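You operate a simulated robot arm through the tools that you are given. There is no shell and no other tool.

You run a simulated robot arm. Do the job below in one go: nothing can be reset, and whatever is moved stays where it is left.

TASK
Pour water from the mug into the beaker up to the 80 line.
Fine: stand the beaker on the white tray first; cover it with the cup lid and put the mug back. Set down upright: beaker, mug.

The check looks at the end state, three seconds after you hand in, the way a careful person would. Anything else that was tipped, shoved, dropped, spilled or broken makes it a failure. A push-on lid holds only when it is set on centred and level and pressed home; a screw cap is set on level and turned clockwise until tight.

THE ROBOT
A 6-joint arm with a three-finger gripper, fixed in place. Base frame: the origin is at the foot of the arm, x ahead of it, y to its left, z up; the work surface is at about z = 880. Lengths are in mm, angles in rad, forces in N, time in s.
Its first joint turns from -2.897 to 2.897 rad. Payload 4.89 kg.
The tool frame sits at the grasp point between the pads (the TCP): z along the fingers, y along the line on which they close. The tips reach 30 mm beyond it. The gripper opens to 164 mm. The gripper's body begins 125 mm behind the TCP.
Orientation is that of the tool frame in the base frame, as a unit quaternion [x, y, z, w]. With the fingers straight down and closing along the base's y, the tool's x points along the base's -x, its y along +y and its z along -z.

THE INTERFACE
- The arm moves only by the tool drive_tool. Its argument "steps" is one flat list of numbers, 7 for each row, row after row: the turn, a rotation vector about the tool's x, y, z in rad, then the shift along the tool's x, y, z in mm, then the gripper command, from -1 (shut) to 1 (fully open), values between in proportion. In form: [rx, ry, rz, x, y, z, claw, rx, ry, rz, x, y, z, claw, ...]. A call has 1 to 20 rows; each row is the pose to reach, as a shift and turn from the pose commanded when the call began, along the tool's axes at that moment. A row lasts 0.2 s, in which the tool goes at most 50 mm and 0.15 rad; a call with a longer step from one row to the next is refused whole, and so is a gripper value outside its range. A pose out of reach is approached as far as the arm can. The call stops where the force on the tool passes 40 N (or 10 N more than at its start, if that is more) or the arm is blocked; 0.2 s more then pass. The fingers move at their own pace (about 108 mm/s each) and stop on an object; they squeeze with about 20 N. The grip force told is the motor's: it shows also when the fingers shut on nothing. Time passes only in rows, and 0.2 s behind the last, so rows that repeat a pose let the fingers close. It gives the time, the measured TCP pose, the force on the tool (base axes), the opening and the grip force at its end, in the units of the frame above (readings bear some noise), with the torque about the TCP (base axes, N m) and any sound that the robot's microphone picked up.
- Cameras (640 x 400 px; columns grow to the right, rows downward): "scene" is fixed at [48.4, 499.7, 1454.2]; the picture's right is [-0.56, -0.83, 0.00], its down [-0.37, 0.25, -0.90] and it looks along [0.74, -0.50, -0.45] (base axes); focal length 373 px, centre (320, 200). "wrist" rides on the gripper at [76, -2, -152] in the tool frame; the picture's right is [0.02, 1.00, 0.00], its down [-0.88, 0.02, -0.47] and it looks along [-0.47, 0.01, 0.88] (tool axes); focal length 247 px, centre (320, 200). There is no depth. A picture from a camera that has moved, and an enlarged one, comes with that camera's place and axes in the base frame and with its lens.
- grab_frame(camera): a new picture of that camera. It takes no simulated time.
- raise_lower(by): slides the trunk up (or, below 0, down) by that many mm; the arm rides with it, the base frame stays. It gives what a move gives, with no picture.
- zoom(camera, box): a new picture of the part [left, top, right, bottom] of that camera's present view, enlarged. It takes no simulated time.
- finish_job(): hands the job in; it is judged then, once.

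Nothing tells you positions but the pictures and the camera data. Unless the task says otherwise, let go and move clear before handing in.

The tools are called by a JSON object that holds its "fn" and its "kwargs". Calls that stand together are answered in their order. drive_tool: Moves the arm, as the interface text tells. Its arguments: {"type":"object","properties":{"steps":{"type":"array","items":{"type":"number"}}},"required":["steps"]} The other tools are called the same way: raise_lower (by) slides the trunk up or down; grab_frame (camera) takes a picture; zoom (camera, box) takes an enlarged picture of a part of a camera's view; finish_job () hands the job in.

At the start:

```text
time_s: 0.0
tool_pos: [522.1, -154.5, 1231.2]
tool_rot: [0.0, 1.0, 0.001, 0.0]
contact_force: [-0.6, 0.3, -0.7]
ft_torque: [-0.03, -0.02, -0.01]
grip_width: 164.0
gripper_force: 0.1
trunk travel left (down, up): [-175.0, 215.0]
```

scene: 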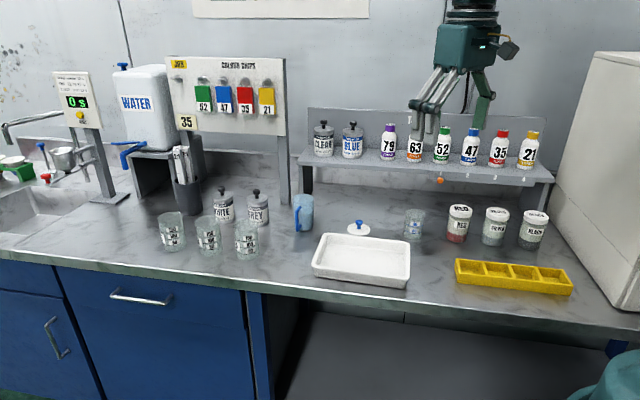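
wrist: 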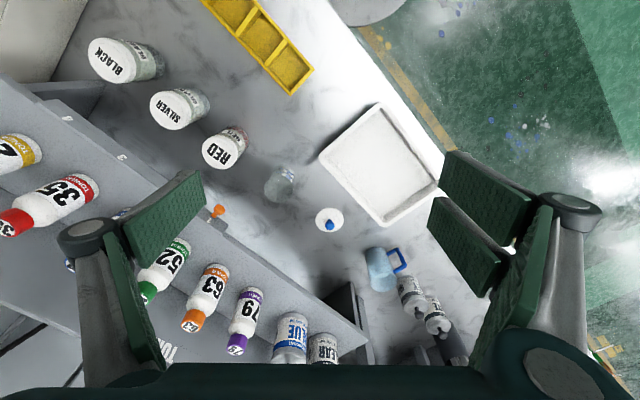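

I see a bench with a blue mug, a small lid with a blue knob, a white tray, a clear beaker near the lid, and several jars. I'll zoom in to locate everything precisely before moving.

{"fn": "zoom", "kwargs": {"camera": "scene", "box": [280, 180, 440, 300]}}

{"fn": "zoom", "kwargs": {"camera": "scene", "box": [140, 170, 320, 270]}}

{"fn": "zoom", "kwargs": {"camera": "wrist", "box": [200, 90, 460, 340]}}

{"fn": "zoom", "kwargs": {"camera": "scene", "box": [390, 180, 570, 300]}}

```text
3.33 times, centred on (360, 240) of scene
camera zoom: at [48.4, 499.7, 1454.2], right [-0.56, -0.83, 0.0], down [-0.37, 0.25, -0.9], along [0.74, -0.5, -0.45], focal length 1242 px, centre (187, 67)
```

zoom: 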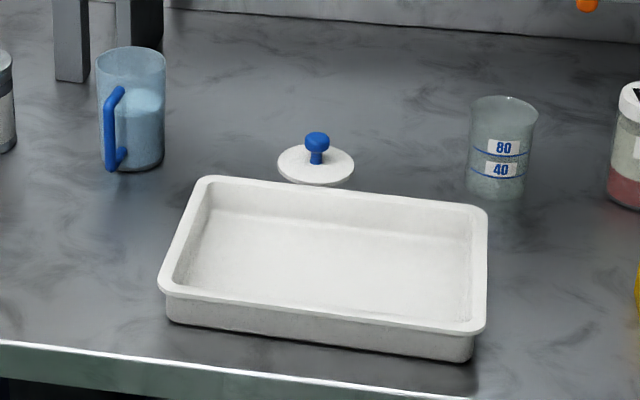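

```text
3.56 times, centred on (230, 220) of scene
camera zoom: at [48.4, 499.7, 1454.2], right [-0.56, -0.83, 0.0], down [-0.37, 0.25, -0.9], along [0.74, -0.5, -0.45], focal length 1325 px, centre (640, 129)
```

zoom: 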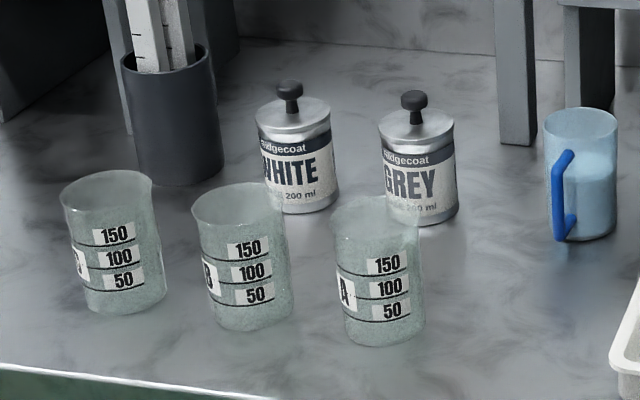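

```text
1.60 times, centred on (330, 215) of wrist
camera zoom: at [446.8, -155.5, 1383.5], right [-0.02, 1.0, 0.0], down [0.88, 0.02, 0.47], along [0.47, 0.01, -0.88], focal length 395 px, centre (304, 176)
```

zoom: 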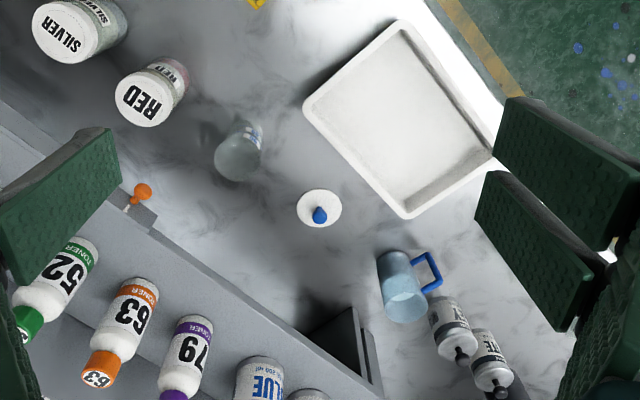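

```text
3.33 times, centred on (480, 240) of scene
camera zoom: at [48.4, 499.7, 1454.2], right [-0.56, -0.83, 0.0], down [-0.37, 0.25, -0.9], along [0.74, -0.5, -0.45], focal length 1242 px, centre (-213, 67)
```

zoom: 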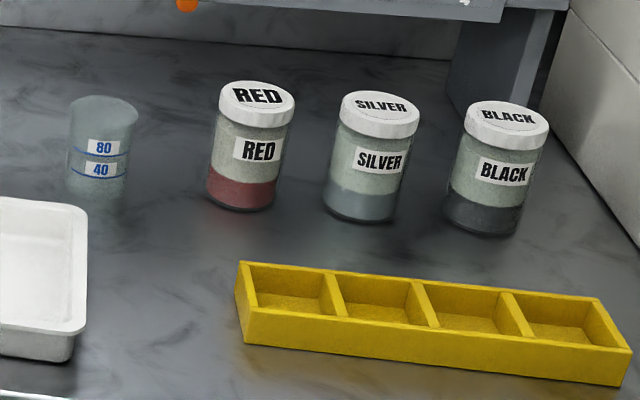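

The beaker looks to be near (652,-231), the mug near (868,2), the lid near (754,-112), and the tray is centred near (632,-27) and turned about 45°. I'll move over the beaker with the wrist camera to refine its position.

{"fn": "drive_tool", "kwargs": {"steps": [0, 0, 0, -10, -19, 38, 1, 0, 0, 0, -20, -38, 76, 1, 0, 0, 0, -30, -57, 114, 1, 0, 0, 0, -40, -76.5, 151, 1, 0, 0, 0, -40, -76.5, 151, 0.1]}}

{"fn": "grab_frame", "kwargs": {"camera": "wrist"}}

{"fn": "grab_frame", "kwargs": {"camera": "scene"}}

```text
time_s: 1.2
tool_pos: [565.0, -233.5, 1079.8]
tool_rot: [-0.001, 1.0, -0.001, 0.0]
contact_force: [0.4, -0.6, -0.5]
ft_torque: [0.05, 0.05, -0.04]
grip_width: 89.4
gripper_force: 0.1
trunk travel left (down, up): [-175.0, 215.0]
```

```text
taken
camera wrist: at [489.4, -235.3, 1232.3], right [-0.02, 1.0, 0.0], down [0.88, 0.02, 0.47], along [0.47, 0.01, -0.88], focal length 247 px, centre (320, 200)
```

wrist: 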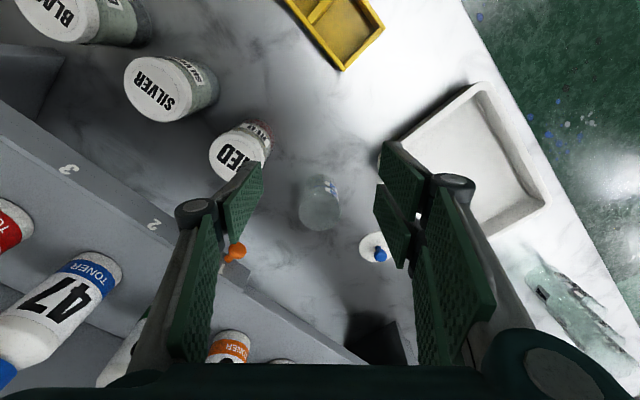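

```text
taken
```

scene: 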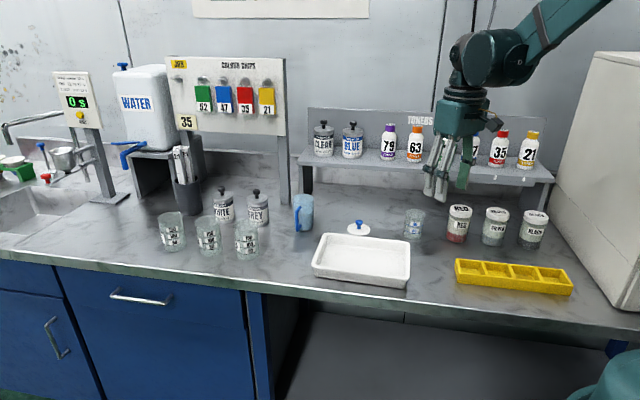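

The beaker is visible between the fingers. I'll zoom in to pin down its base and rim.

{"fn": "zoom", "kwargs": {"camera": "wrist", "box": [260, 140, 420, 260]}}

{"fn": "zoom", "kwargs": {"camera": "scene", "box": [370, 190, 470, 260]}}

```text
3.33 times, centred on (340, 200) of wrist
camera zoom: at [489.4, -235.3, 1232.3], right [-0.02, 1.0, 0.0], down [0.88, 0.02, 0.47], along [0.47, 0.01, -0.88], focal length 823 px, centre (253, 200)
```

zoom: 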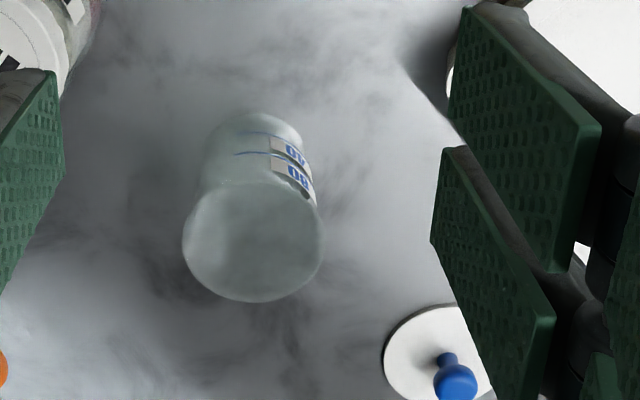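

```text
5.71 times, centred on (420, 225) of scene
camera zoom: at [48.4, 499.7, 1454.2], right [-0.56, -0.83, 0.0], down [-0.37, 0.25, -0.9], along [0.74, -0.5, -0.45], focal length 2130 px, centre (-251, 57)
```

zoom: 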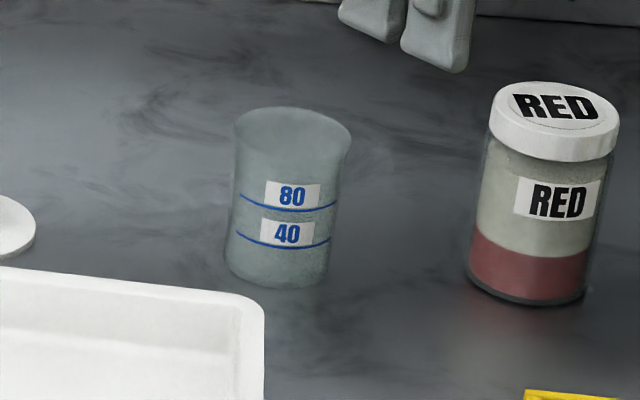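

The beaker is about 52 mm across, stands near (655,-232) and is about 74 mm tall. I'll move above it and turn the gripper about -63° so it clears the shelf and the RED jar, then look again.

{"fn": "drive_tool", "kwargs": {"steps": [0, 0, 0.1375, -11.7, 0, 5, 0.1, 0, 0, 0.275, -23.4, 0, 10, 0.1, 0, 0, 0.4125, -35, 0, 15, 0.1, 0, 0, 0.55, -46.7, 0, 20, 0.1, 0, 0, 0.6875, -58.4, 0, 25, 0.1, 0, 0, 0.825, -70, 0, 30, 0.1, 0, 0, 0.9625, -81.7, -1, 35, 0.1, 0, 0, 1.1, -93.4, -1, 40, 0.1, 0, 0, 1.1, -93.4, -1, 40, 0.1]}}

{"fn": "grab_frame", "kwargs": {"camera": "wrist"}}

{"fn": "grab_frame", "kwargs": {"camera": "scene"}}

```text
time_s: 3.2
tool_pos: [655.4, -232.5, 1039.0]
tool_rot: [0.523, 0.853, 0.0, 0.0]
contact_force: [0.2, 0.7, -0.5]
ft_torque: [0.03, 0.05, -0.03]
grip_width: 90.4
gripper_force: 0.2
trunk travel left (down, up): [-175.0, 215.0]
```

```text
taken
camera wrist: at [620.6, -164.9, 1192.2], right [0.88, 0.47, 0.0], down [0.42, -0.78, 0.47], along [0.22, -0.42, -0.88], focal length 247 px, centre (320, 200)
```

wrist: 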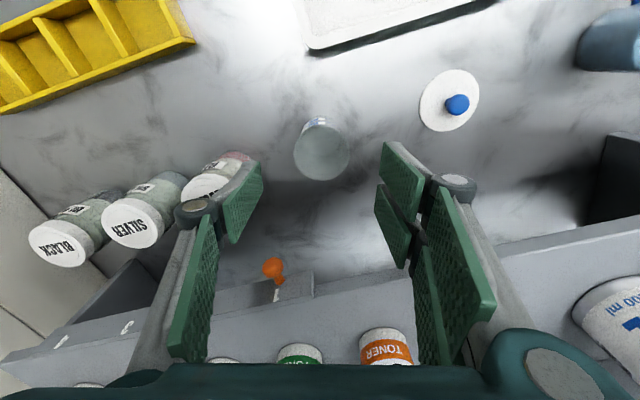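

```text
taken
```

scene: 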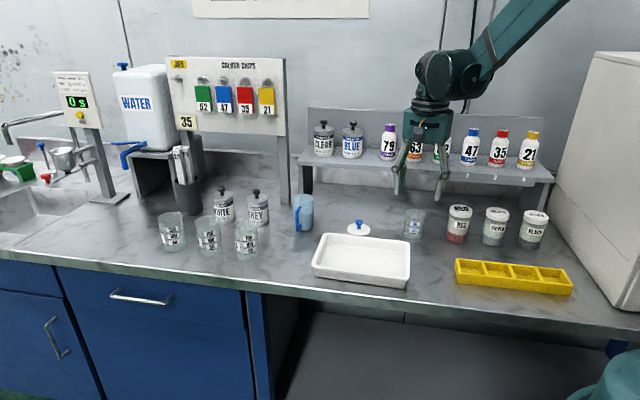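

The TCP is right over the beaker axis. I'll narrow the opening to about 76 mm, to keep clear of the RED jar, and descend straight down in stages.

{"fn": "drive_tool", "kwargs": {"steps": [0, 0, 0, 0, 0, 0, -0.07, 0, 0, 0, 0, 0, 25, -0.07, 0, 0, 0, 0, 0, 50, -0.07, 0, 0, 0, 0, 0, 60, -0.07]}}

{"fn": "grab_frame", "kwargs": {"camera": "wrist"}}

{"fn": "zoom", "kwargs": {"camera": "scene", "box": [360, 130, 500, 250]}}

```text
time_s: 4.2
tool_pos: [656.0, -231.0, 978.0]
tool_rot: [0.523, 0.852, 0.0, 0.0]
contact_force: [0.4, -1.2, 0.0]
ft_torque: [-0.04, -0.07, 0.0]
grip_width: 76.2
gripper_force: 0.1
trunk travel left (down, up): [-175.0, 215.0]
```

```text
taken
camera wrist: at [620.1, -164.0, 1131.3], right [0.88, 0.47, 0.0], down [0.42, -0.78, 0.47], along [0.22, -0.42, -0.88], focal length 247 px, centre (320, 200)
```

wrist: 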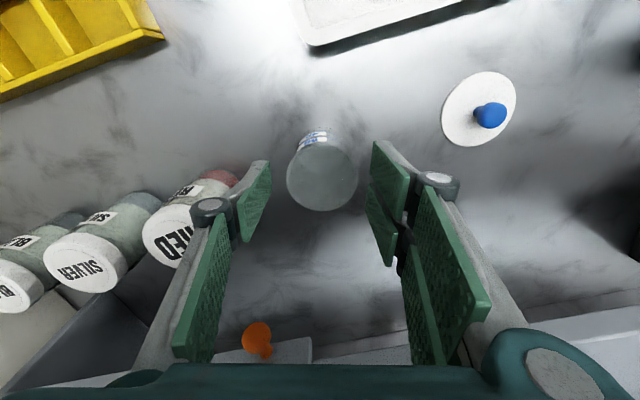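

```text
3.33 times, centred on (430, 190) of scene
camera zoom: at [48.4, 499.7, 1454.2], right [-0.56, -0.83, 0.0], down [-0.37, 0.25, -0.9], along [0.74, -0.5, -0.45], focal length 1242 px, centre (-47, 233)
```

zoom: 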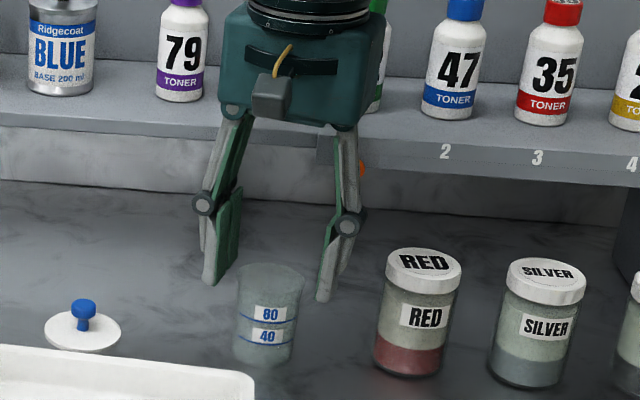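

The fingers straddle the beaker evenly and the RED jar is well clear. I'll descend to the grasp height and close on the beaker.

{"fn": "drive_tool", "kwargs": {"steps": [0, 0, 0, 1, 0, 20, -0.07, 0, 0, 0, 2, 0, 40, -0.07, 0, 0, 0, 2, 0, 58, -0.07, 0, 0, 0, 2, 0, 58, -0.07]}}

{"fn": "grab_frame", "kwargs": {"camera": "wrist"}}

{"fn": "zoom", "kwargs": {"camera": "scene", "box": [360, 150, 500, 260]}}

```text
time_s: 5.2
tool_pos: [655.9, -232.4, 919.8]
tool_rot: [0.523, 0.852, 0.001, 0.0]
contact_force: [0.6, -0.1, 0.1]
ft_torque: [0.0, 0.05, 0.0]
grip_width: 76.4
gripper_force: 0.0
trunk travel left (down, up): [-175.0, 215.0]
```

```text
taken
camera wrist: at [621.3, -164.0, 1072.9], right [0.88, 0.47, 0.0], down [0.42, -0.78, 0.47], along [0.22, -0.42, -0.88], focal length 247 px, centre (320, 200)
```

wrist: 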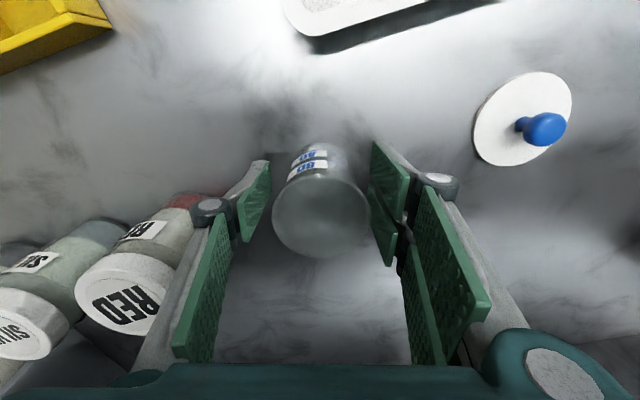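

```text
3.64 times, centred on (430, 205) of scene
camera zoom: at [48.4, 499.7, 1454.2], right [-0.56, -0.83, 0.0], down [-0.37, 0.25, -0.9], along [0.74, -0.5, -0.45], focal length 1355 px, centre (-80, 182)
```

zoom: 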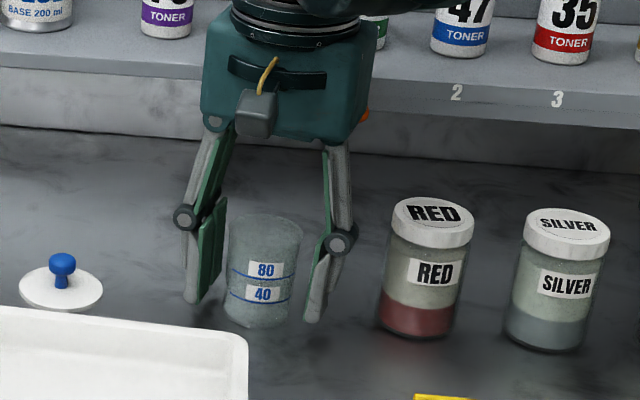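

The beaker is centred between the pads, so I'll close on it.

{"fn": "drive_tool", "kwargs": {"steps": [0, 0, 0, 0, 0, 0, -1, 0, 0, 0, 0, 0, 0, -1, 0, 0, 0, 0, 0, 0, -1, 0, 0, 0, 0, 0, 0, -1]}}

{"fn": "grab_frame", "kwargs": {"camera": "wrist"}}

```text
time_s: 6.2
tool_pos: [655.9, -231.0, 920.7]
tool_rot: [0.523, 0.852, -0.001, 0.0]
contact_force: [0.0, -0.9, -0.8]
ft_torque: [-0.02, 0.01, 0.01]
grip_width: 48.9
gripper_force: 19.7
trunk travel left (down, up): [-175.0, 215.0]
```

```text
taken
camera wrist: at [621.0, -164.0, 1073.2], right [0.88, 0.47, 0.0], down [0.42, -0.78, 0.47], along [0.22, -0.42, -0.88], focal length 247 px, centre (320, 200)
```

wrist: 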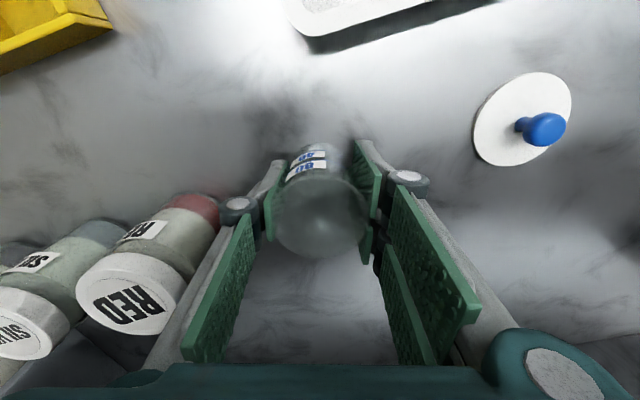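

The beaker is held (width 48.9 mm). I'll lift it and carry it over the tray centre, keeping the same orientation so the markings still face the scene camera.

{"fn": "drive_tool", "kwargs": {"steps": [0, 0, 0, 0, 0, -20, -1, 0, 0, 0, 0, 0, -50, -1, 0, 0, 0, 0, 0, -80, -1, 0, 0, 0, 27, 10, -80, -1, 0, 0, 0, 60, 22, -80, -1, 0, 0, 0, 95, 35, -80, -1, 0, 0, 0, 130, 48, -80, -1, 0, 0, 0, 165, 61, -80, -1, 0, 0, 0, 185, 69, -80, -1, 0, 0, 0, 193, 72, -80, -1, 0, 0, 0, 193, 72, -80, -1]}}

{"fn": "grab_frame", "kwargs": {"camera": "wrist"}}

{"fn": "grab_frame", "kwargs": {"camera": "scene"}}

```text
time_s: 8.6
tool_pos: [629.3, -25.4, 1001.4]
tool_rot: [0.523, 0.853, 0.0, 0.0]
contact_force: [-0.5, -0.4, -0.4]
ft_torque: [-0.03, 0.01, -0.03]
grip_width: 49.2
gripper_force: 19.5
trunk travel left (down, up): [-175.0, 215.0]
```

```text
taken
camera wrist: at [593.9, 42.2, 1153.8], right [0.88, 0.47, 0.0], down [0.42, -0.78, 0.47], along [0.22, -0.42, -0.88], focal length 247 px, centre (320, 200)
```

wrist: 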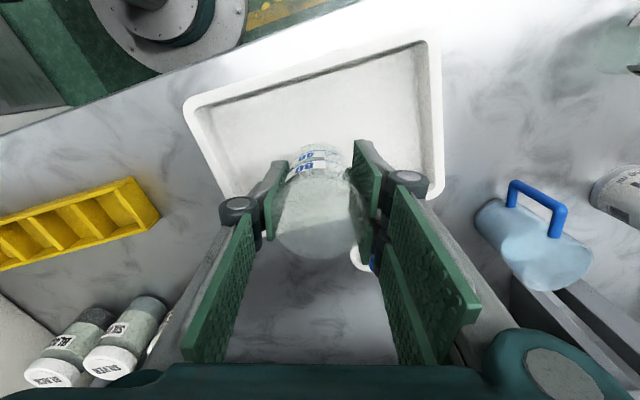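

```text
taken
```

scene: 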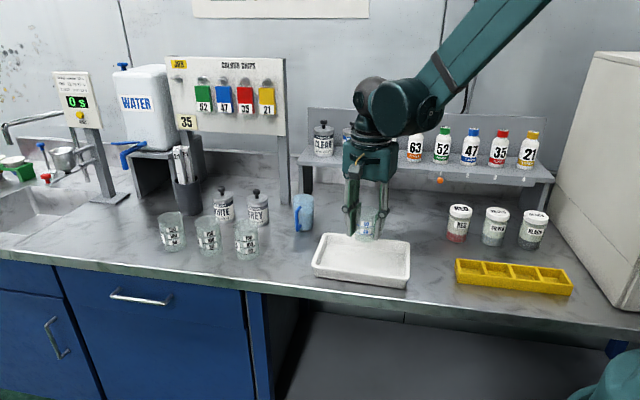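

The beaker is over the tray centre. I'll lower it most of the way and check the clearance to the tray floor.

{"fn": "drive_tool", "kwargs": {"steps": [0, 0, 0, 0, 0, 25, -1, 0, 0, 0, 0, 0, 50, -1, 0, 0, 0, 0, 0, 62, -1, 0, 0, 0, 0, 0, 68, -1, 0, 0, 0, 0, 0, 68, -1]}}

{"fn": "zoom", "kwargs": {"camera": "scene", "box": [300, 190, 430, 295]}}

{"fn": "grab_frame", "kwargs": {"camera": "wrist"}}

```text
time_s: 9.8
tool_pos: [632.9, -24.9, 932.9]
tool_rot: [0.523, 0.852, 0.0, 0.0]
contact_force: [-0.3, 0.4, 0.1]
ft_torque: [-0.02, 0.01, 0.03]
grip_width: 48.8
gripper_force: 19.8
trunk travel left (down, up): [-175.0, 215.0]
```

```text
3.81 times, centred on (365, 242) of scene
camera zoom: at [48.4, 499.7, 1454.2], right [-0.56, -0.83, 0.0], down [-0.37, 0.25, -0.9], along [0.74, -0.5, -0.45], focal length 1420 px, centre (149, 38)
```

zoom: 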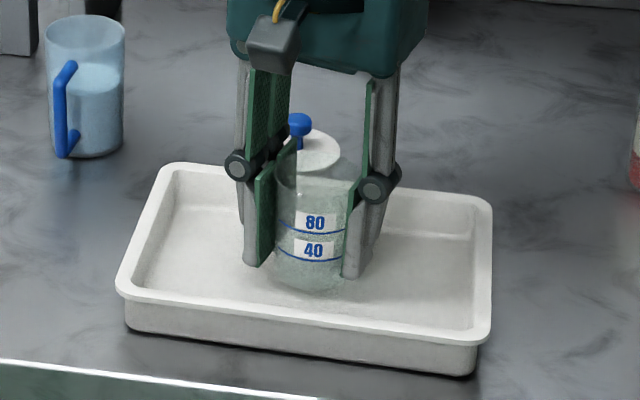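

```text
taken
camera wrist: at [596.1, 43.3, 1085.7], right [0.88, 0.47, 0.0], down [0.42, -0.78, 0.47], along [0.22, -0.42, -0.88], focal length 247 px, centre (320, 200)
```

wrist: 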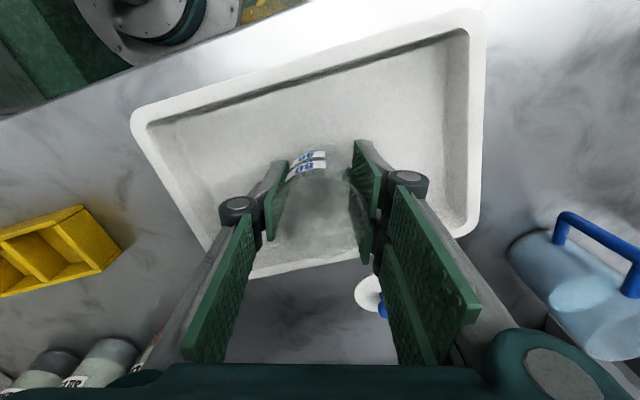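

About 8 mm may remain to the tray floor. I'll lower in small steps while watching the force.

{"fn": "drive_tool", "kwargs": {"steps": [0, 0, 0, 0, 0, 2, -1, 0, 0, 0, 0, 0, 4, -1, 0, 0, 0, 0, 0, 4, -1]}}

{"fn": "drive_tool", "kwargs": {"steps": [0, 0, 0, 0, 0, 1, -1, 0, 0, 0, 0, 0, 2, -1, 0, 0, 0, 0, 0, 2, -1]}}

```text
time_s: 10.6
tool_pos: [630.4, -24.9, 929.7]
tool_rot: [0.524, 0.852, -0.001, 0.0]
contact_force: [-0.1, 0.1, -0.3]
ft_torque: [0.0, 0.01, -0.03]
grip_width: 48.7
gripper_force: 20.4
trunk travel left (down, up): [-175.0, 215.0]
```

```text
time_s: 11.4
tool_pos: [630.6, -25.8, 928.6]
tool_rot: [0.523, 0.852, 0.0, 0.0]
contact_force: [-0.6, -0.2, -0.4]
ft_torque: [0.03, 0.02, -0.02]
grip_width: 48.6
gripper_force: 20.0
trunk travel left (down, up): [-175.0, 215.0]
```

{"fn": "drive_tool", "kwargs": {"steps": [0, 0, 0, 0, 0, 1, -1, 0, 0, 0, 0, 0, 1, -1]}}

{"fn": "drive_tool", "kwargs": {"steps": [0, 0, 0, 0, 0, 1, -1, 0, 0, 0, 0, 0, 1, -1]}}

{"fn": "zoom", "kwargs": {"camera": "scene", "box": [340, 215, 400, 275]}}

```text
time_s: 12.0
tool_pos: [631.7, -24.6, 926.0]
tool_rot: [0.524, 0.852, 0.0, -0.001]
contact_force: [0.5, 0.3, -0.1]
ft_torque: [0.0, -0.02, -0.03]
grip_width: 48.5
gripper_force: 20.3
trunk travel left (down, up): [-175.0, 215.0]
```

```text
time_s: 12.6
tool_pos: [630.5, -25.5, 924.6]
tool_rot: [0.523, 0.852, 0.0, -0.001]
contact_force: [-0.6, 0.6, -0.3]
ft_torque: [0.01, -0.02, 0.0]
grip_width: 49.0
gripper_force: 20.3
trunk travel left (down, up): [-175.0, 215.0]
```

```text
6.67 times, centred on (370, 245) of scene
camera zoom: at [48.4, 499.7, 1454.2], right [-0.56, -0.83, 0.0], down [-0.37, 0.25, -0.9], along [0.74, -0.5, -0.45], focal length 2484 px, centre (-13, -100)
```

zoom: 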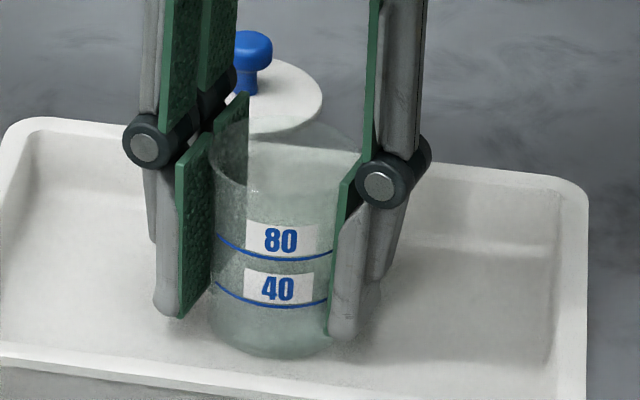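

{"fn": "drive_tool", "kwargs": {"steps": [0, 0, 0, 0, 0, 0.7, -1, 0, 0, 0, 0, 0, 0.7, -1]}}

{"fn": "drive_tool", "kwargs": {"steps": [0, 0, 0, 0, 0, 0.7, -1, 0, 0, 0, 0, 0, 0.7, -1]}}

{"fn": "drive_tool", "kwargs": {"steps": [0, 0, 0, 0, 0, 0.7, -1, 0, 0, 0, 0, 0, 0.7, -1]}}

```text
time_s: 13.2
tool_pos: [631.3, -25.4, 925.7]
tool_rot: [0.523, 0.852, 0.0, 0.0]
contact_force: [0.3, 0.2, -0.1]
ft_torque: [-0.01, 0.01, 0.03]
grip_width: 48.7
gripper_force: 20.1
trunk travel left (down, up): [-175.0, 215.0]
```

```text
time_s: 13.8
tool_pos: [631.1, -24.5, 923.6]
tool_rot: [0.523, 0.852, -0.001, -0.001]
contact_force: [-0.5, 1.0, 6.1]
ft_torque: [0.03, 0.04, 0.02]
grip_width: 48.9
gripper_force: 20.1
trunk travel left (down, up): [-175.0, 215.0]
```

```text
time_s: 14.4
tool_pos: [631.6, -25.4, 925.3]
tool_rot: [0.523, 0.852, 0.0, 0.0]
contact_force: [0.7, 2.9, 16.7]
ft_torque: [0.07, 0.01, -0.01]
grip_width: 48.5
gripper_force: 19.7
trunk travel left (down, up): [-175.0, 215.0]
```

The beaker has touched the tray floor. I'll ease off slightly, open the fingers, and retreat straight up.

{"fn": "drive_tool", "kwargs": {"steps": [0, 0, 0, 0, 0, -1, -1, 0, 0, 0, 0, 0, -1, -1, 0, 0, 0, 0, 0, -1, -0.1, 0, 0, 0, 0, 0, -1, -0.1, 0, 0, 0, 0, 0, -1, -0.1]}}

{"fn": "zoom", "kwargs": {"camera": "scene", "box": [340, 215, 400, 275]}}

{"fn": "grab_frame", "kwargs": {"camera": "wrist"}}

```text
time_s: 15.6
tool_pos: [632.4, -25.9, 925.6]
tool_rot: [0.523, 0.852, 0.0, 0.0]
contact_force: [-0.4, 0.9, -0.6]
ft_torque: [0.01, 0.0, 0.02]
grip_width: 73.7
gripper_force: 0.0
trunk travel left (down, up): [-175.0, 215.0]
```

```text
6.67 times, centred on (370, 245) of scene
camera zoom: at [48.4, 499.7, 1454.2], right [-0.56, -0.83, 0.0], down [-0.37, 0.25, -0.9], along [0.74, -0.5, -0.45], focal length 2484 px, centre (-13, -100)
```

zoom: 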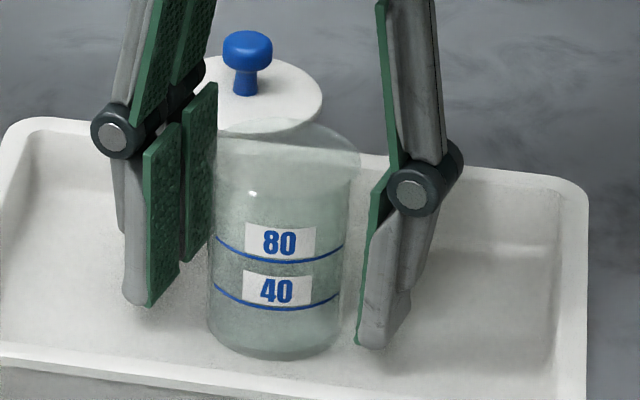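

```text
taken
camera wrist: at [596.0, 42.4, 1077.1], right [0.88, 0.47, 0.0], down [0.42, -0.78, 0.47], along [0.22, -0.42, -0.88], focal length 247 px, centre (320, 200)
```

wrist: 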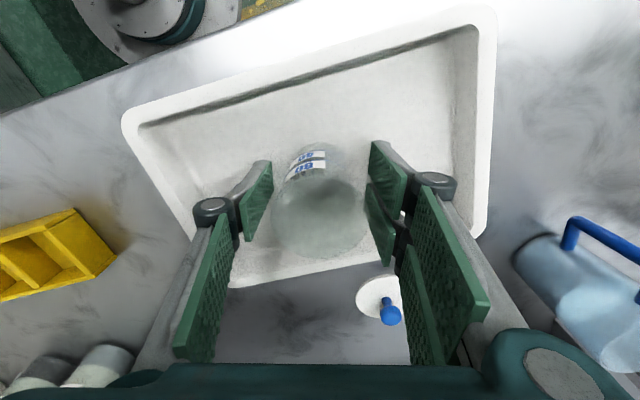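

The beaker stands free on the tray. Next I'll rise and move to where the wrist camera can see the mug and its handle direction, with the lid in the same view.

{"fn": "drive_tool", "kwargs": {"steps": [0, 0, 0, 0, 0, -40, -0.1, 0, 0, 0, 0, 0, -85, -0.1, 0, 0, 0, 0, 0, -125, 0.1, 0, 0, 0, 0, 0, -155, 0.1, 0, 0, 0, 1, 40, -155, 0.1, 0, 0, 0, 3, 85, -155, 0.1, 0, 0, 0, 4, 130, -155, 0.1, 0, 0, 0, 6, 175, -155, 0.1, 0, 0, 0, 7, 210, -155, 0.1, 0, 0, 0, 7, 224, -155, 0.1, 0, 0, 0, 7, 224, -155, 0.1]}}

{"fn": "grab_frame", "kwargs": {"camera": "wrist"}}

{"fn": "grab_frame", "kwargs": {"camera": "scene"}}

```text
time_s: 18.0
tool_pos: [829.0, 81.1, 1081.1]
tool_rot: [0.523, 0.852, -0.001, 0.0]
contact_force: [-0.3, -0.3, 0.3]
ft_torque: [-0.01, 0.05, 0.01]
grip_width: 90.2
gripper_force: 0.1
trunk travel left (down, up): [-175.0, 215.0]
```

```text
taken
camera wrist: at [794.7, 148.3, 1234.3], right [0.88, 0.47, 0.0], down [0.42, -0.78, 0.47], along [0.22, -0.42, -0.88], focal length 247 px, centre (320, 200)
```

wrist: 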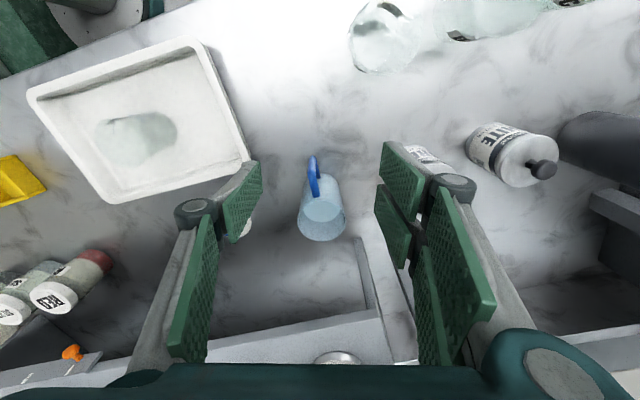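

```text
taken
```

scene: 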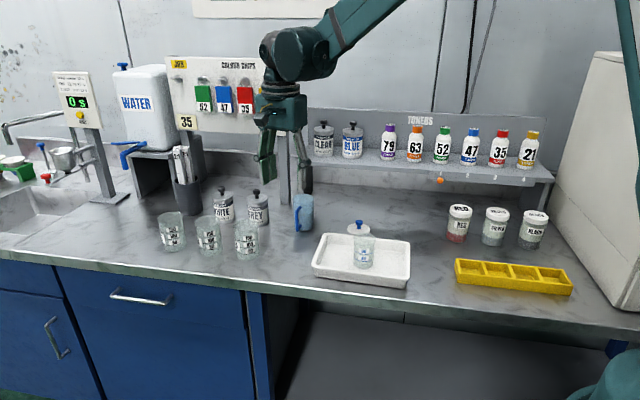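

{"fn": "zoom", "kwargs": {"camera": "wrist", "box": [260, 140, 390, 255]}}

{"fn": "zoom", "kwargs": {"camera": "scene", "box": [270, 180, 340, 245]}}

{"fn": "zoom", "kwargs": {"camera": "scene", "box": [330, 210, 410, 285]}}

```text
3.48 times, centred on (325, 198) of wrist
camera zoom: at [794.7, 148.3, 1234.3], right [0.88, 0.47, 0.0], down [0.42, -0.78, 0.47], along [0.22, -0.42, -0.88], focal length 859 px, centre (303, 209)
```

zoom: 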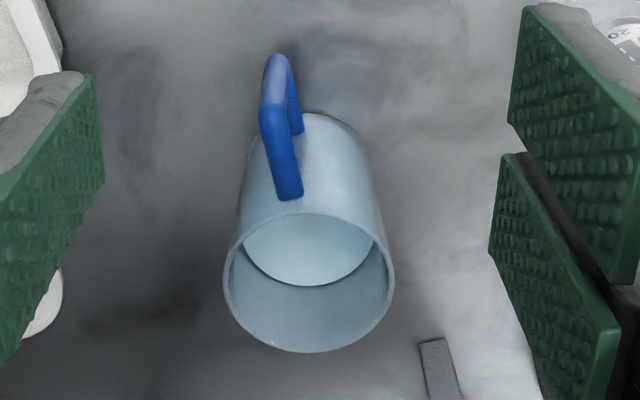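

```text
6.15 times, centred on (305, 212) of scene
camera zoom: at [48.4, 499.7, 1454.2], right [-0.56, -0.83, 0.0], down [-0.37, 0.25, -0.9], along [0.74, -0.5, -0.45], focal length 2293 px, centre (412, 123)
```

zoom: 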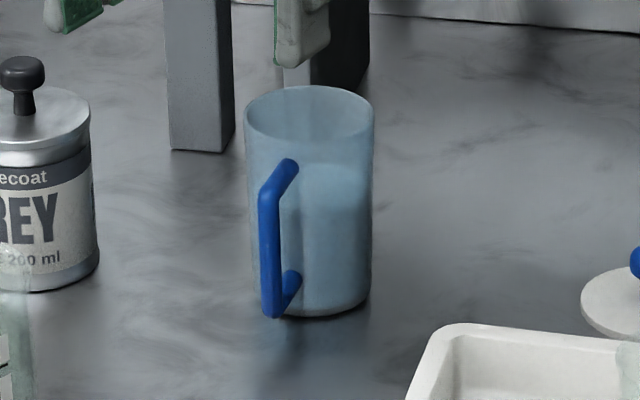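

```text
5.33 times, centred on (370, 248) of scene
camera zoom: at [48.4, 499.7, 1454.2], right [-0.56, -0.83, 0.0], down [-0.37, 0.25, -0.9], along [0.74, -0.5, -0.45], focal length 1988 px, centre (53, -53)
```

zoom: 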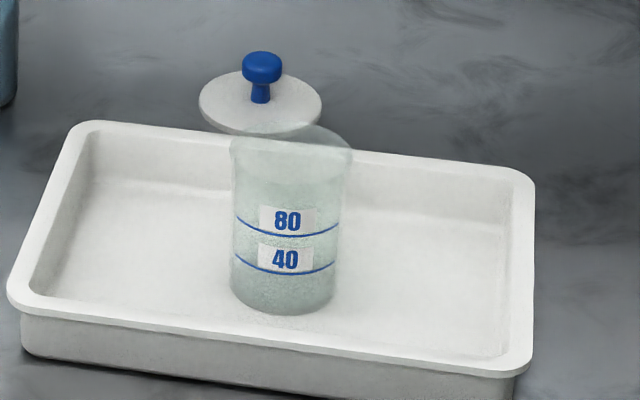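

The mug is near (877,-1), about 63 mm wide and 87 mm tall, with its handle pointing to about 131° azimuth. I'll move above it with the fingers closing at right angles to the handle.

{"fn": "drive_tool", "kwargs": {"steps": [0, 0, -0.06, -24, 1.6, 5, 0.1, 0, 0, -0.12, -49, 3.2, 10, 0.1, 0, 0, -0.18, -73, 4.9, 15, 0.1, 0, 0, -0.244, -97.3, 6.5, 20, 0.1, 0, 0, -0.244, -97.3, 6.5, 20, 0.1]}}

{"fn": "grab_frame", "kwargs": {"camera": "wrist"}}

{"fn": "zoom", "kwargs": {"camera": "scene", "box": [230, 100, 390, 245]}}

```text
time_s: 19.2
tool_pos: [880.4, -1.0, 1060.4]
tool_rot: [0.415, 0.91, 0.0, 0.0]
contact_force: [1.0, -1.0, 0.7]
ft_torque: [0.09, 0.02, 0.02]
grip_width: 90.1
gripper_force: 0.0
trunk travel left (down, up): [-175.0, 215.0]
```

```text
taken
camera wrist: at [828.6, 55.1, 1212.9], right [0.74, 0.67, 0.0], down [0.59, -0.65, 0.47], along [0.32, -0.35, -0.88], focal length 247 px, centre (320, 200)
```

wrist: 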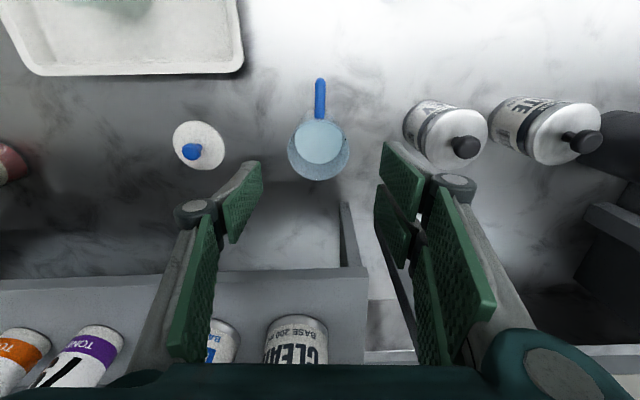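

```text
2.76 times, centred on (310, 172) of scene
camera zoom: at [48.4, 499.7, 1454.2], right [-0.56, -0.83, 0.0], down [-0.37, 0.25, -0.9], along [0.74, -0.5, -0.45], focal length 1028 px, centre (348, 276)
```

zoom: 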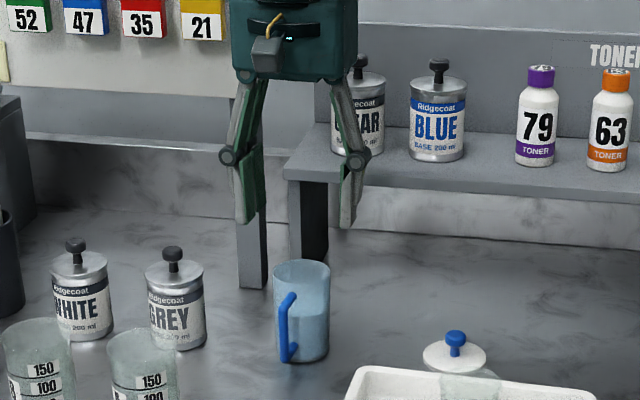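

{"fn": "zoom", "kwargs": {"camera": "wrist", "box": [255, 70, 385, 200]}}

```text
3.08 times, centred on (320, 135) of wrist
camera zoom: at [828.6, 55.1, 1212.9], right [0.74, 0.67, 0.0], down [0.59, -0.65, 0.47], along [0.32, -0.35, -0.88], focal length 760 px, centre (320, 400)
```

zoom: 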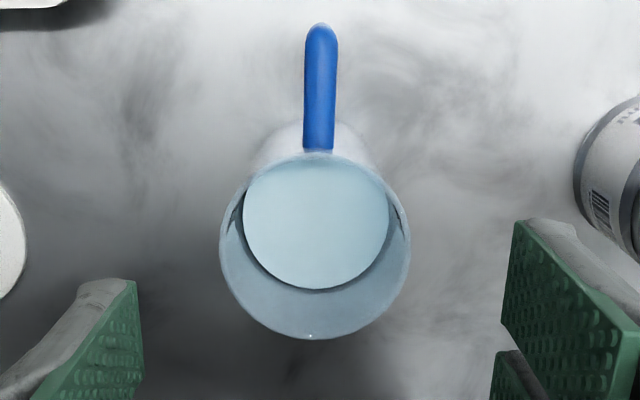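

The handle lines up exactly with the tool's x axis. I'll check the mug's water level more closely before grasping.

{"fn": "zoom", "kwargs": {"camera": "scene", "box": [285, 188, 325, 238]}}

```text
8.00 times, centred on (305, 213) of scene
camera zoom: at [48.4, 499.7, 1454.2], right [-0.56, -0.83, 0.0], down [-0.37, 0.25, -0.9], along [0.74, -0.5, -0.45], focal length 2981 px, centre (440, 96)
```

zoom: 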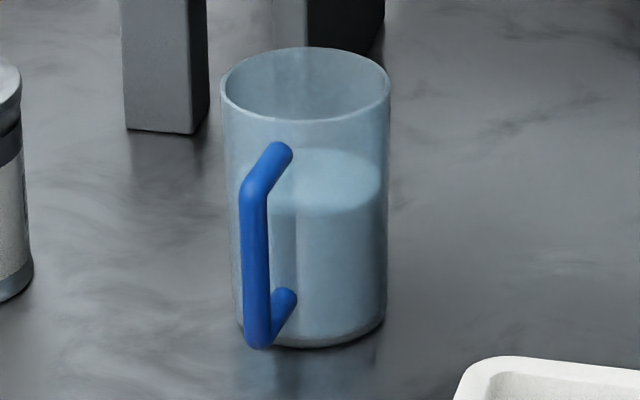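

The mug is about 93 mm tall with water to about 55 mm. I'll descend around it, correcting by a few mm, and check before closing.

{"fn": "drive_tool", "kwargs": {"steps": [0, 0, 0, 1.5, -1, 40, 0.1, 0, 0, 0, 3, -2, 80, 0.1, 0, 0, 0, 3, -2, 110, 0.1, 0, 0, 0, 3, -2, 135, 0.1, 0, 0, 0, 3, -2, 135, 0.1]}}

{"fn": "grab_frame", "kwargs": {"camera": "wrist"}}

{"fn": "zoom", "kwargs": {"camera": "scene", "box": [250, 140, 370, 245]}}

```text
time_s: 20.4
tool_pos: [874.0, -0.4, 922.6]
tool_rot: [0.416, 0.91, 0.0, 0.0]
contact_force: [-0.4, 1.1, 0.6]
ft_torque: [-0.01, 0.02, 0.03]
grip_width: 90.1
gripper_force: 0.1
trunk travel left (down, up): [-175.0, 215.0]
```

```text
taken
camera wrist: at [824.2, 56.3, 1076.2], right [0.74, 0.67, 0.0], down [0.59, -0.65, 0.47], along [0.32, -0.35, -0.88], focal length 247 px, centre (320, 200)
```

wrist: 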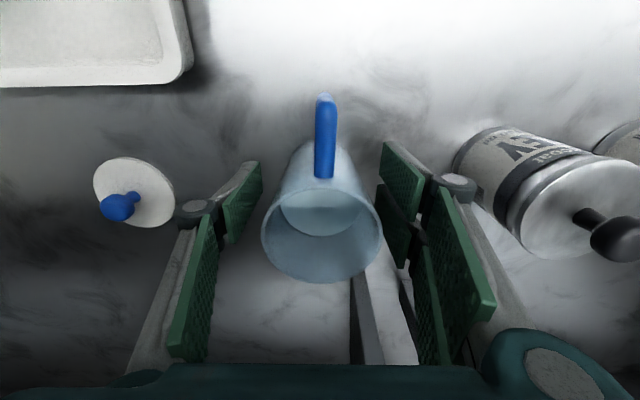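

```text
3.81 times, centred on (310, 192) of scene
camera zoom: at [48.4, 499.7, 1454.2], right [-0.56, -0.83, 0.0], down [-0.37, 0.25, -0.9], along [0.74, -0.5, -0.45], focal length 1420 px, centre (358, 229)
```

zoom: 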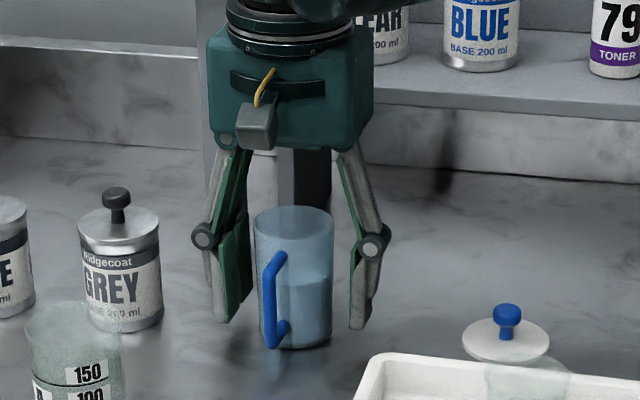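

The mug is centred between the fingers and the handle is clear of them. I'll nudge 2 mm and close.

{"fn": "drive_tool", "kwargs": {"steps": [0, 0, 0, 2, 0, 0, 0.1, 0, 0, 0, 2, 0, 0, -1, 0, 0, 0, 2, 0, 0, -1, 0, 0, 0, 2, 0, 0, -1, 0, 0, 0, 2, 0, 0, -1]}}

{"fn": "grab_frame", "kwargs": {"camera": "wrist"}}

```text
time_s: 21.6
tool_pos: [875.3, 0.9, 924.7]
tool_rot: [0.415, 0.91, 0.0, 0.0]
contact_force: [-0.1, 0.5, 0.1]
ft_torque: [0.0, 0.0, 0.0]
grip_width: 56.1
gripper_force: 20.2
trunk travel left (down, up): [-175.0, 215.0]
```

```text
taken
camera wrist: at [823.2, 57.8, 1076.5], right [0.74, 0.67, 0.0], down [0.59, -0.65, 0.47], along [0.32, -0.35, -0.88], focal length 247 px, centre (320, 200)
```

wrist: 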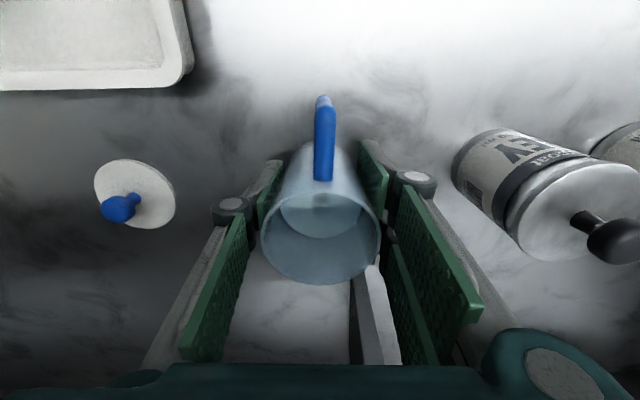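

The mug is gripped. I'll lift it straight up slowly and check that it is secure and upright.

{"fn": "drive_tool", "kwargs": {"steps": [0, 0, 0, 0, 0, -8, -1, 0, 0, 0, 0, 0, -20, -1, 0, 0, 0, 0, 0, -38, -1, 0, 0, 0, 0, 0, -58, -1, 0, 0, 0, 0, 0, -78, -1, 0, 0, 0, 0, 0, -98, -1, 0, 0, 0, 0, 0, -110, -1, 0, 0, 0, 0, 0, -115, -1, 0, 0, 0, 0, 0, -115, -1]}}

{"fn": "grab_frame", "kwargs": {"camera": "wrist"}}

{"fn": "grab_frame", "kwargs": {"camera": "scene"}}

```text
time_s: 23.6
tool_pos: [872.0, 0.9, 1041.5]
tool_rot: [0.415, 0.91, 0.0, 0.0]
contact_force: [0.4, 0.8, -1.5]
ft_torque: [0.01, 0.01, 0.0]
grip_width: 56.2
gripper_force: 20.1
trunk travel left (down, up): [-175.0, 215.0]
```

```text
taken
camera wrist: at [821.9, 58.7, 1193.6], right [0.74, 0.67, 0.0], down [0.59, -0.65, 0.47], along [0.32, -0.35, -0.88], focal length 247 px, centre (320, 200)
```

wrist: 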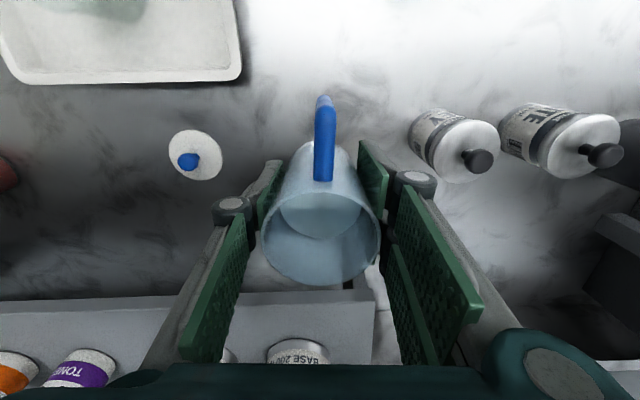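

```text
taken
```

scene: 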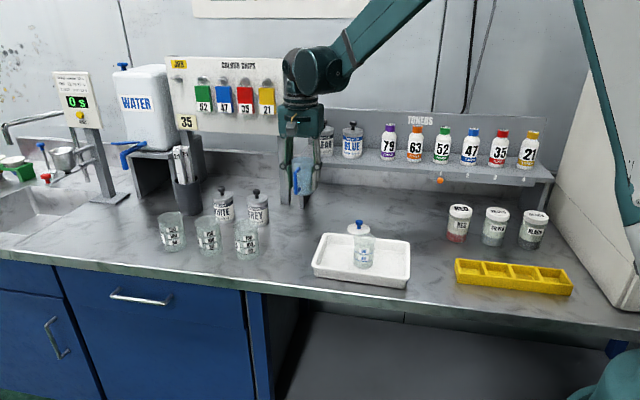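

The mug is lifted and upright. I'll carry it toward the tray while turning the gripper so the pour lip, opposite the handle, faces the beaker.

{"fn": "drive_tool", "kwargs": {"steps": [0, 0, 0.1, 12, -10, 0, -1, 0, 0, 0.21, 28, -24, 0, -1, 0, 0, 0.32, 44, -38, 0, -1, 0, 0, 0.43, 60, -52, 0, -1, 0, 0, 0.54, 76, -65, 0, -1, 0, 0, 0.65, 92, -78, 0, -1, 0, 0, 0.76, 108, -92, 0, -1, 0, 0, 0.87, 122, -104, 0, -1, 0, 0, 0.98, 135, -115, 0, -1, 0, 0, 1.09, 147, -125, 0, -1, 0, 0, 1.18, 155, -132, 0, -1, 0, 0, 1.24, 160.1, -136.4, 0, -1, 0, 0, 1.24, 160.1, -136.4, 0, -1]}}

{"fn": "grab_frame", "kwargs": {"camera": "wrist"}}

{"fn": "grab_frame", "kwargs": {"camera": "scene"}}

```text
time_s: 26.4
tool_pos: [665.1, 33.3, 1039.6]
tool_rot: [0.867, 0.499, 0.0, 0.0]
contact_force: [0.1, 0.5, -1.6]
ft_torque: [0.0, -0.04, 0.03]
grip_width: 56.2
gripper_force: 19.3
trunk travel left (down, up): [-175.0, 215.0]
```

```text
taken
camera wrist: at [702.4, 101.0, 1191.7], right [0.88, -0.48, 0.0], down [-0.43, -0.77, 0.47], along [-0.23, -0.41, -0.88], focal length 247 px, centre (320, 200)
```

wrist: 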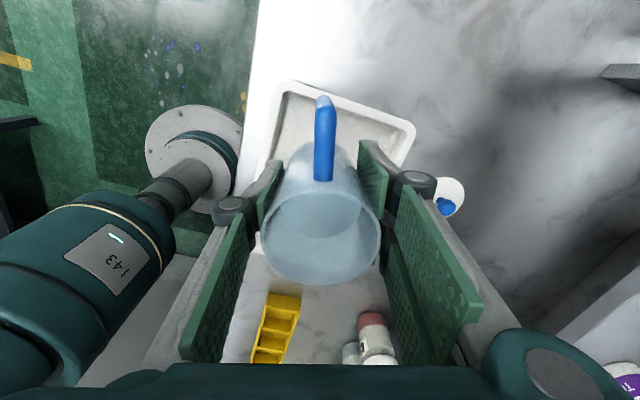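

```text
taken
```

scene: 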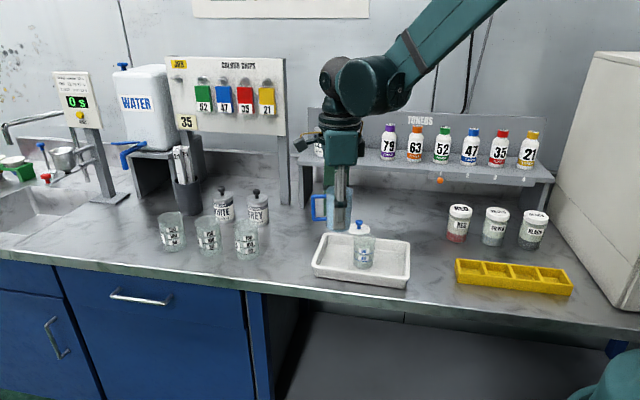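

The gripper is turned as planned. I'll start tilting while still high and away from pouring angles (to about 40°), then check.

{"fn": "drive_tool", "kwargs": {"steps": [0, 0.08, 0, 0, 0, 0, -1, 0, 0.18, 0, 0, 0, 0, -1, 0, 0.28, 0, 0, 0, 0, -1, 0, 0.38, 0, 0, 0, 0, -1, 0, 0.48, 0, 0, 0, 0, -1, 0, 0.58, 0, 0, 0, 0, -1, 0, 0.65, 0, 0, 0, 0, -1, 0, 0.7, 0, 0, 0, 0, -1, 0, 0.7, 0, 0, 0, 0, -1]}}

{"fn": "grab_frame", "kwargs": {"camera": "wrist"}}

{"fn": "grab_frame", "kwargs": {"camera": "scene"}}

{"fn": "zoom", "kwargs": {"camera": "scene", "box": [290, 150, 430, 290]}}

```text
time_s: 28.4
tool_pos: [666.8, 31.5, 1039.0]
tool_rot: [0.814, 0.469, 0.298, -0.171]
contact_force: [-0.4, -0.2, -1.5]
ft_torque: [-0.02, 0.01, -0.01]
grip_width: 55.9
gripper_force: 19.8
trunk travel left (down, up): [-175.0, 215.0]
```

```text
taken
camera wrist: at [645.0, -0.8, 1205.0], right [0.87, -0.49, 0.01], down [-0.47, -0.86, -0.21], along [0.11, 0.17, -0.98], focal length 247 px, centre (320, 200)
```

wrist: 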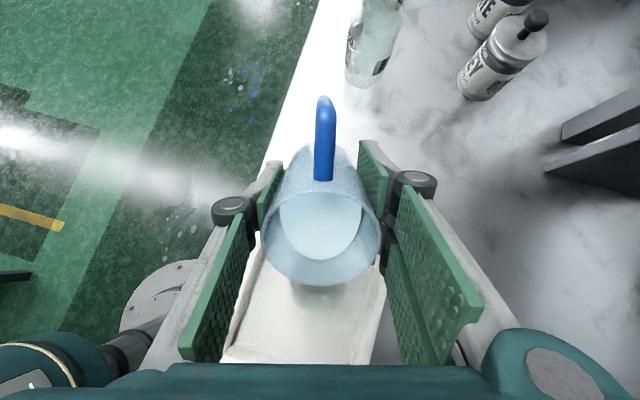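

```text
taken
```

scene: 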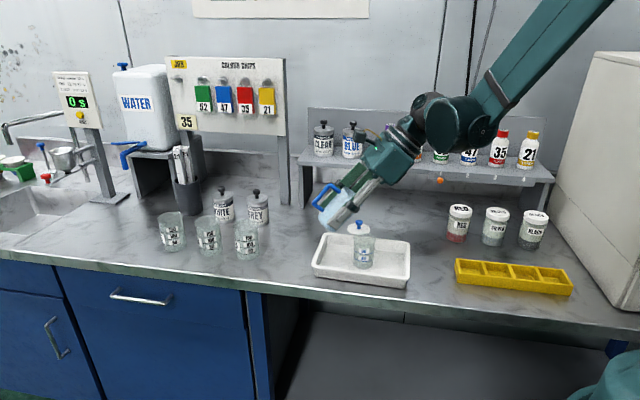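

```text
2.86 times, centred on (360, 220) of scene
camera zoom: at [48.4, 499.7, 1454.2], right [-0.56, -0.83, 0.0], down [-0.37, 0.25, -0.9], along [0.74, -0.5, -0.45], focal length 1065 px, centre (206, 143)
```

zoom: 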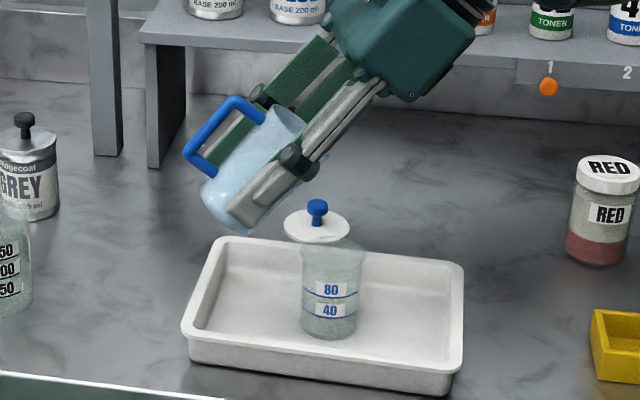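

The tilt works and the lip is heading over the beaker. I'll lower the mug so the lip is about 30 mm above the beaker's rim, still without pouring.

{"fn": "drive_tool", "kwargs": {"steps": [0, 0, 0, -12, 0, 14, -1, 0, 0, 0, -26, 0, 31, -1, 0, 0, 0, -38, 0, 45, -1, 0, 0, 0, -44.8, 0, 53.2, -1, 0, 0, 0, -44.8, 0, 53.2, -1]}}

{"fn": "zoom", "kwargs": {"camera": "scene", "box": [290, 170, 430, 290]}}

{"fn": "grab_frame", "kwargs": {"camera": "wrist"}}

```text
time_s: 29.6
tool_pos: [665.5, 31.0, 969.7]
tool_rot: [0.814, 0.47, 0.296, -0.171]
contact_force: [0.1, -1.0, -2.2]
ft_torque: [0.02, 0.01, -0.02]
grip_width: 55.9
gripper_force: 20.0
trunk travel left (down, up): [-175.0, 215.0]
```

```text
3.33 times, centred on (360, 230) of scene
camera zoom: at [48.4, 499.7, 1454.2], right [-0.56, -0.83, 0.0], down [-0.37, 0.25, -0.9], along [0.74, -0.5, -0.45], focal length 1242 px, centre (187, 100)
```

zoom: 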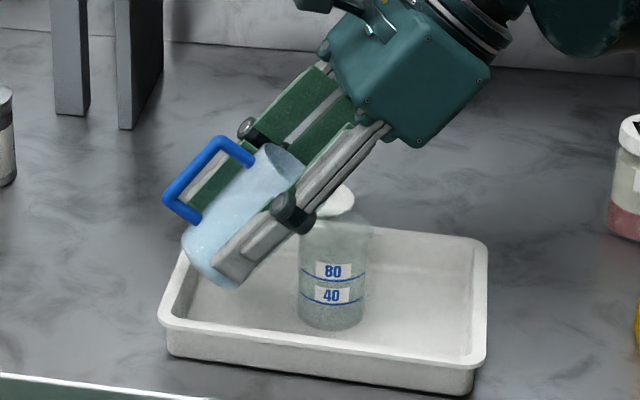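

```text
taken
camera wrist: at [644.6, -1.6, 1134.9], right [0.87, -0.49, 0.01], down [-0.47, -0.86, -0.21], along [0.11, 0.17, -0.98], focal length 247 px, centre (320, 200)
```

wrist: 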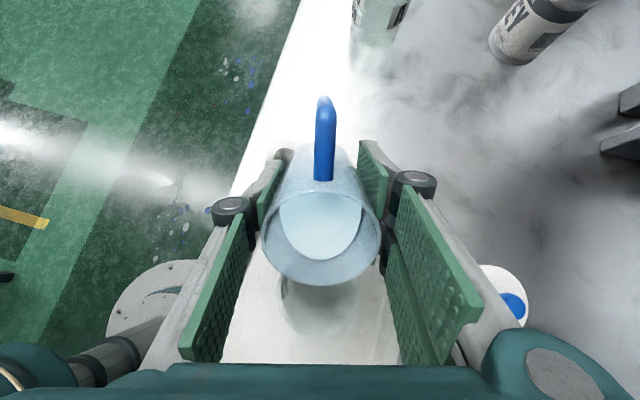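

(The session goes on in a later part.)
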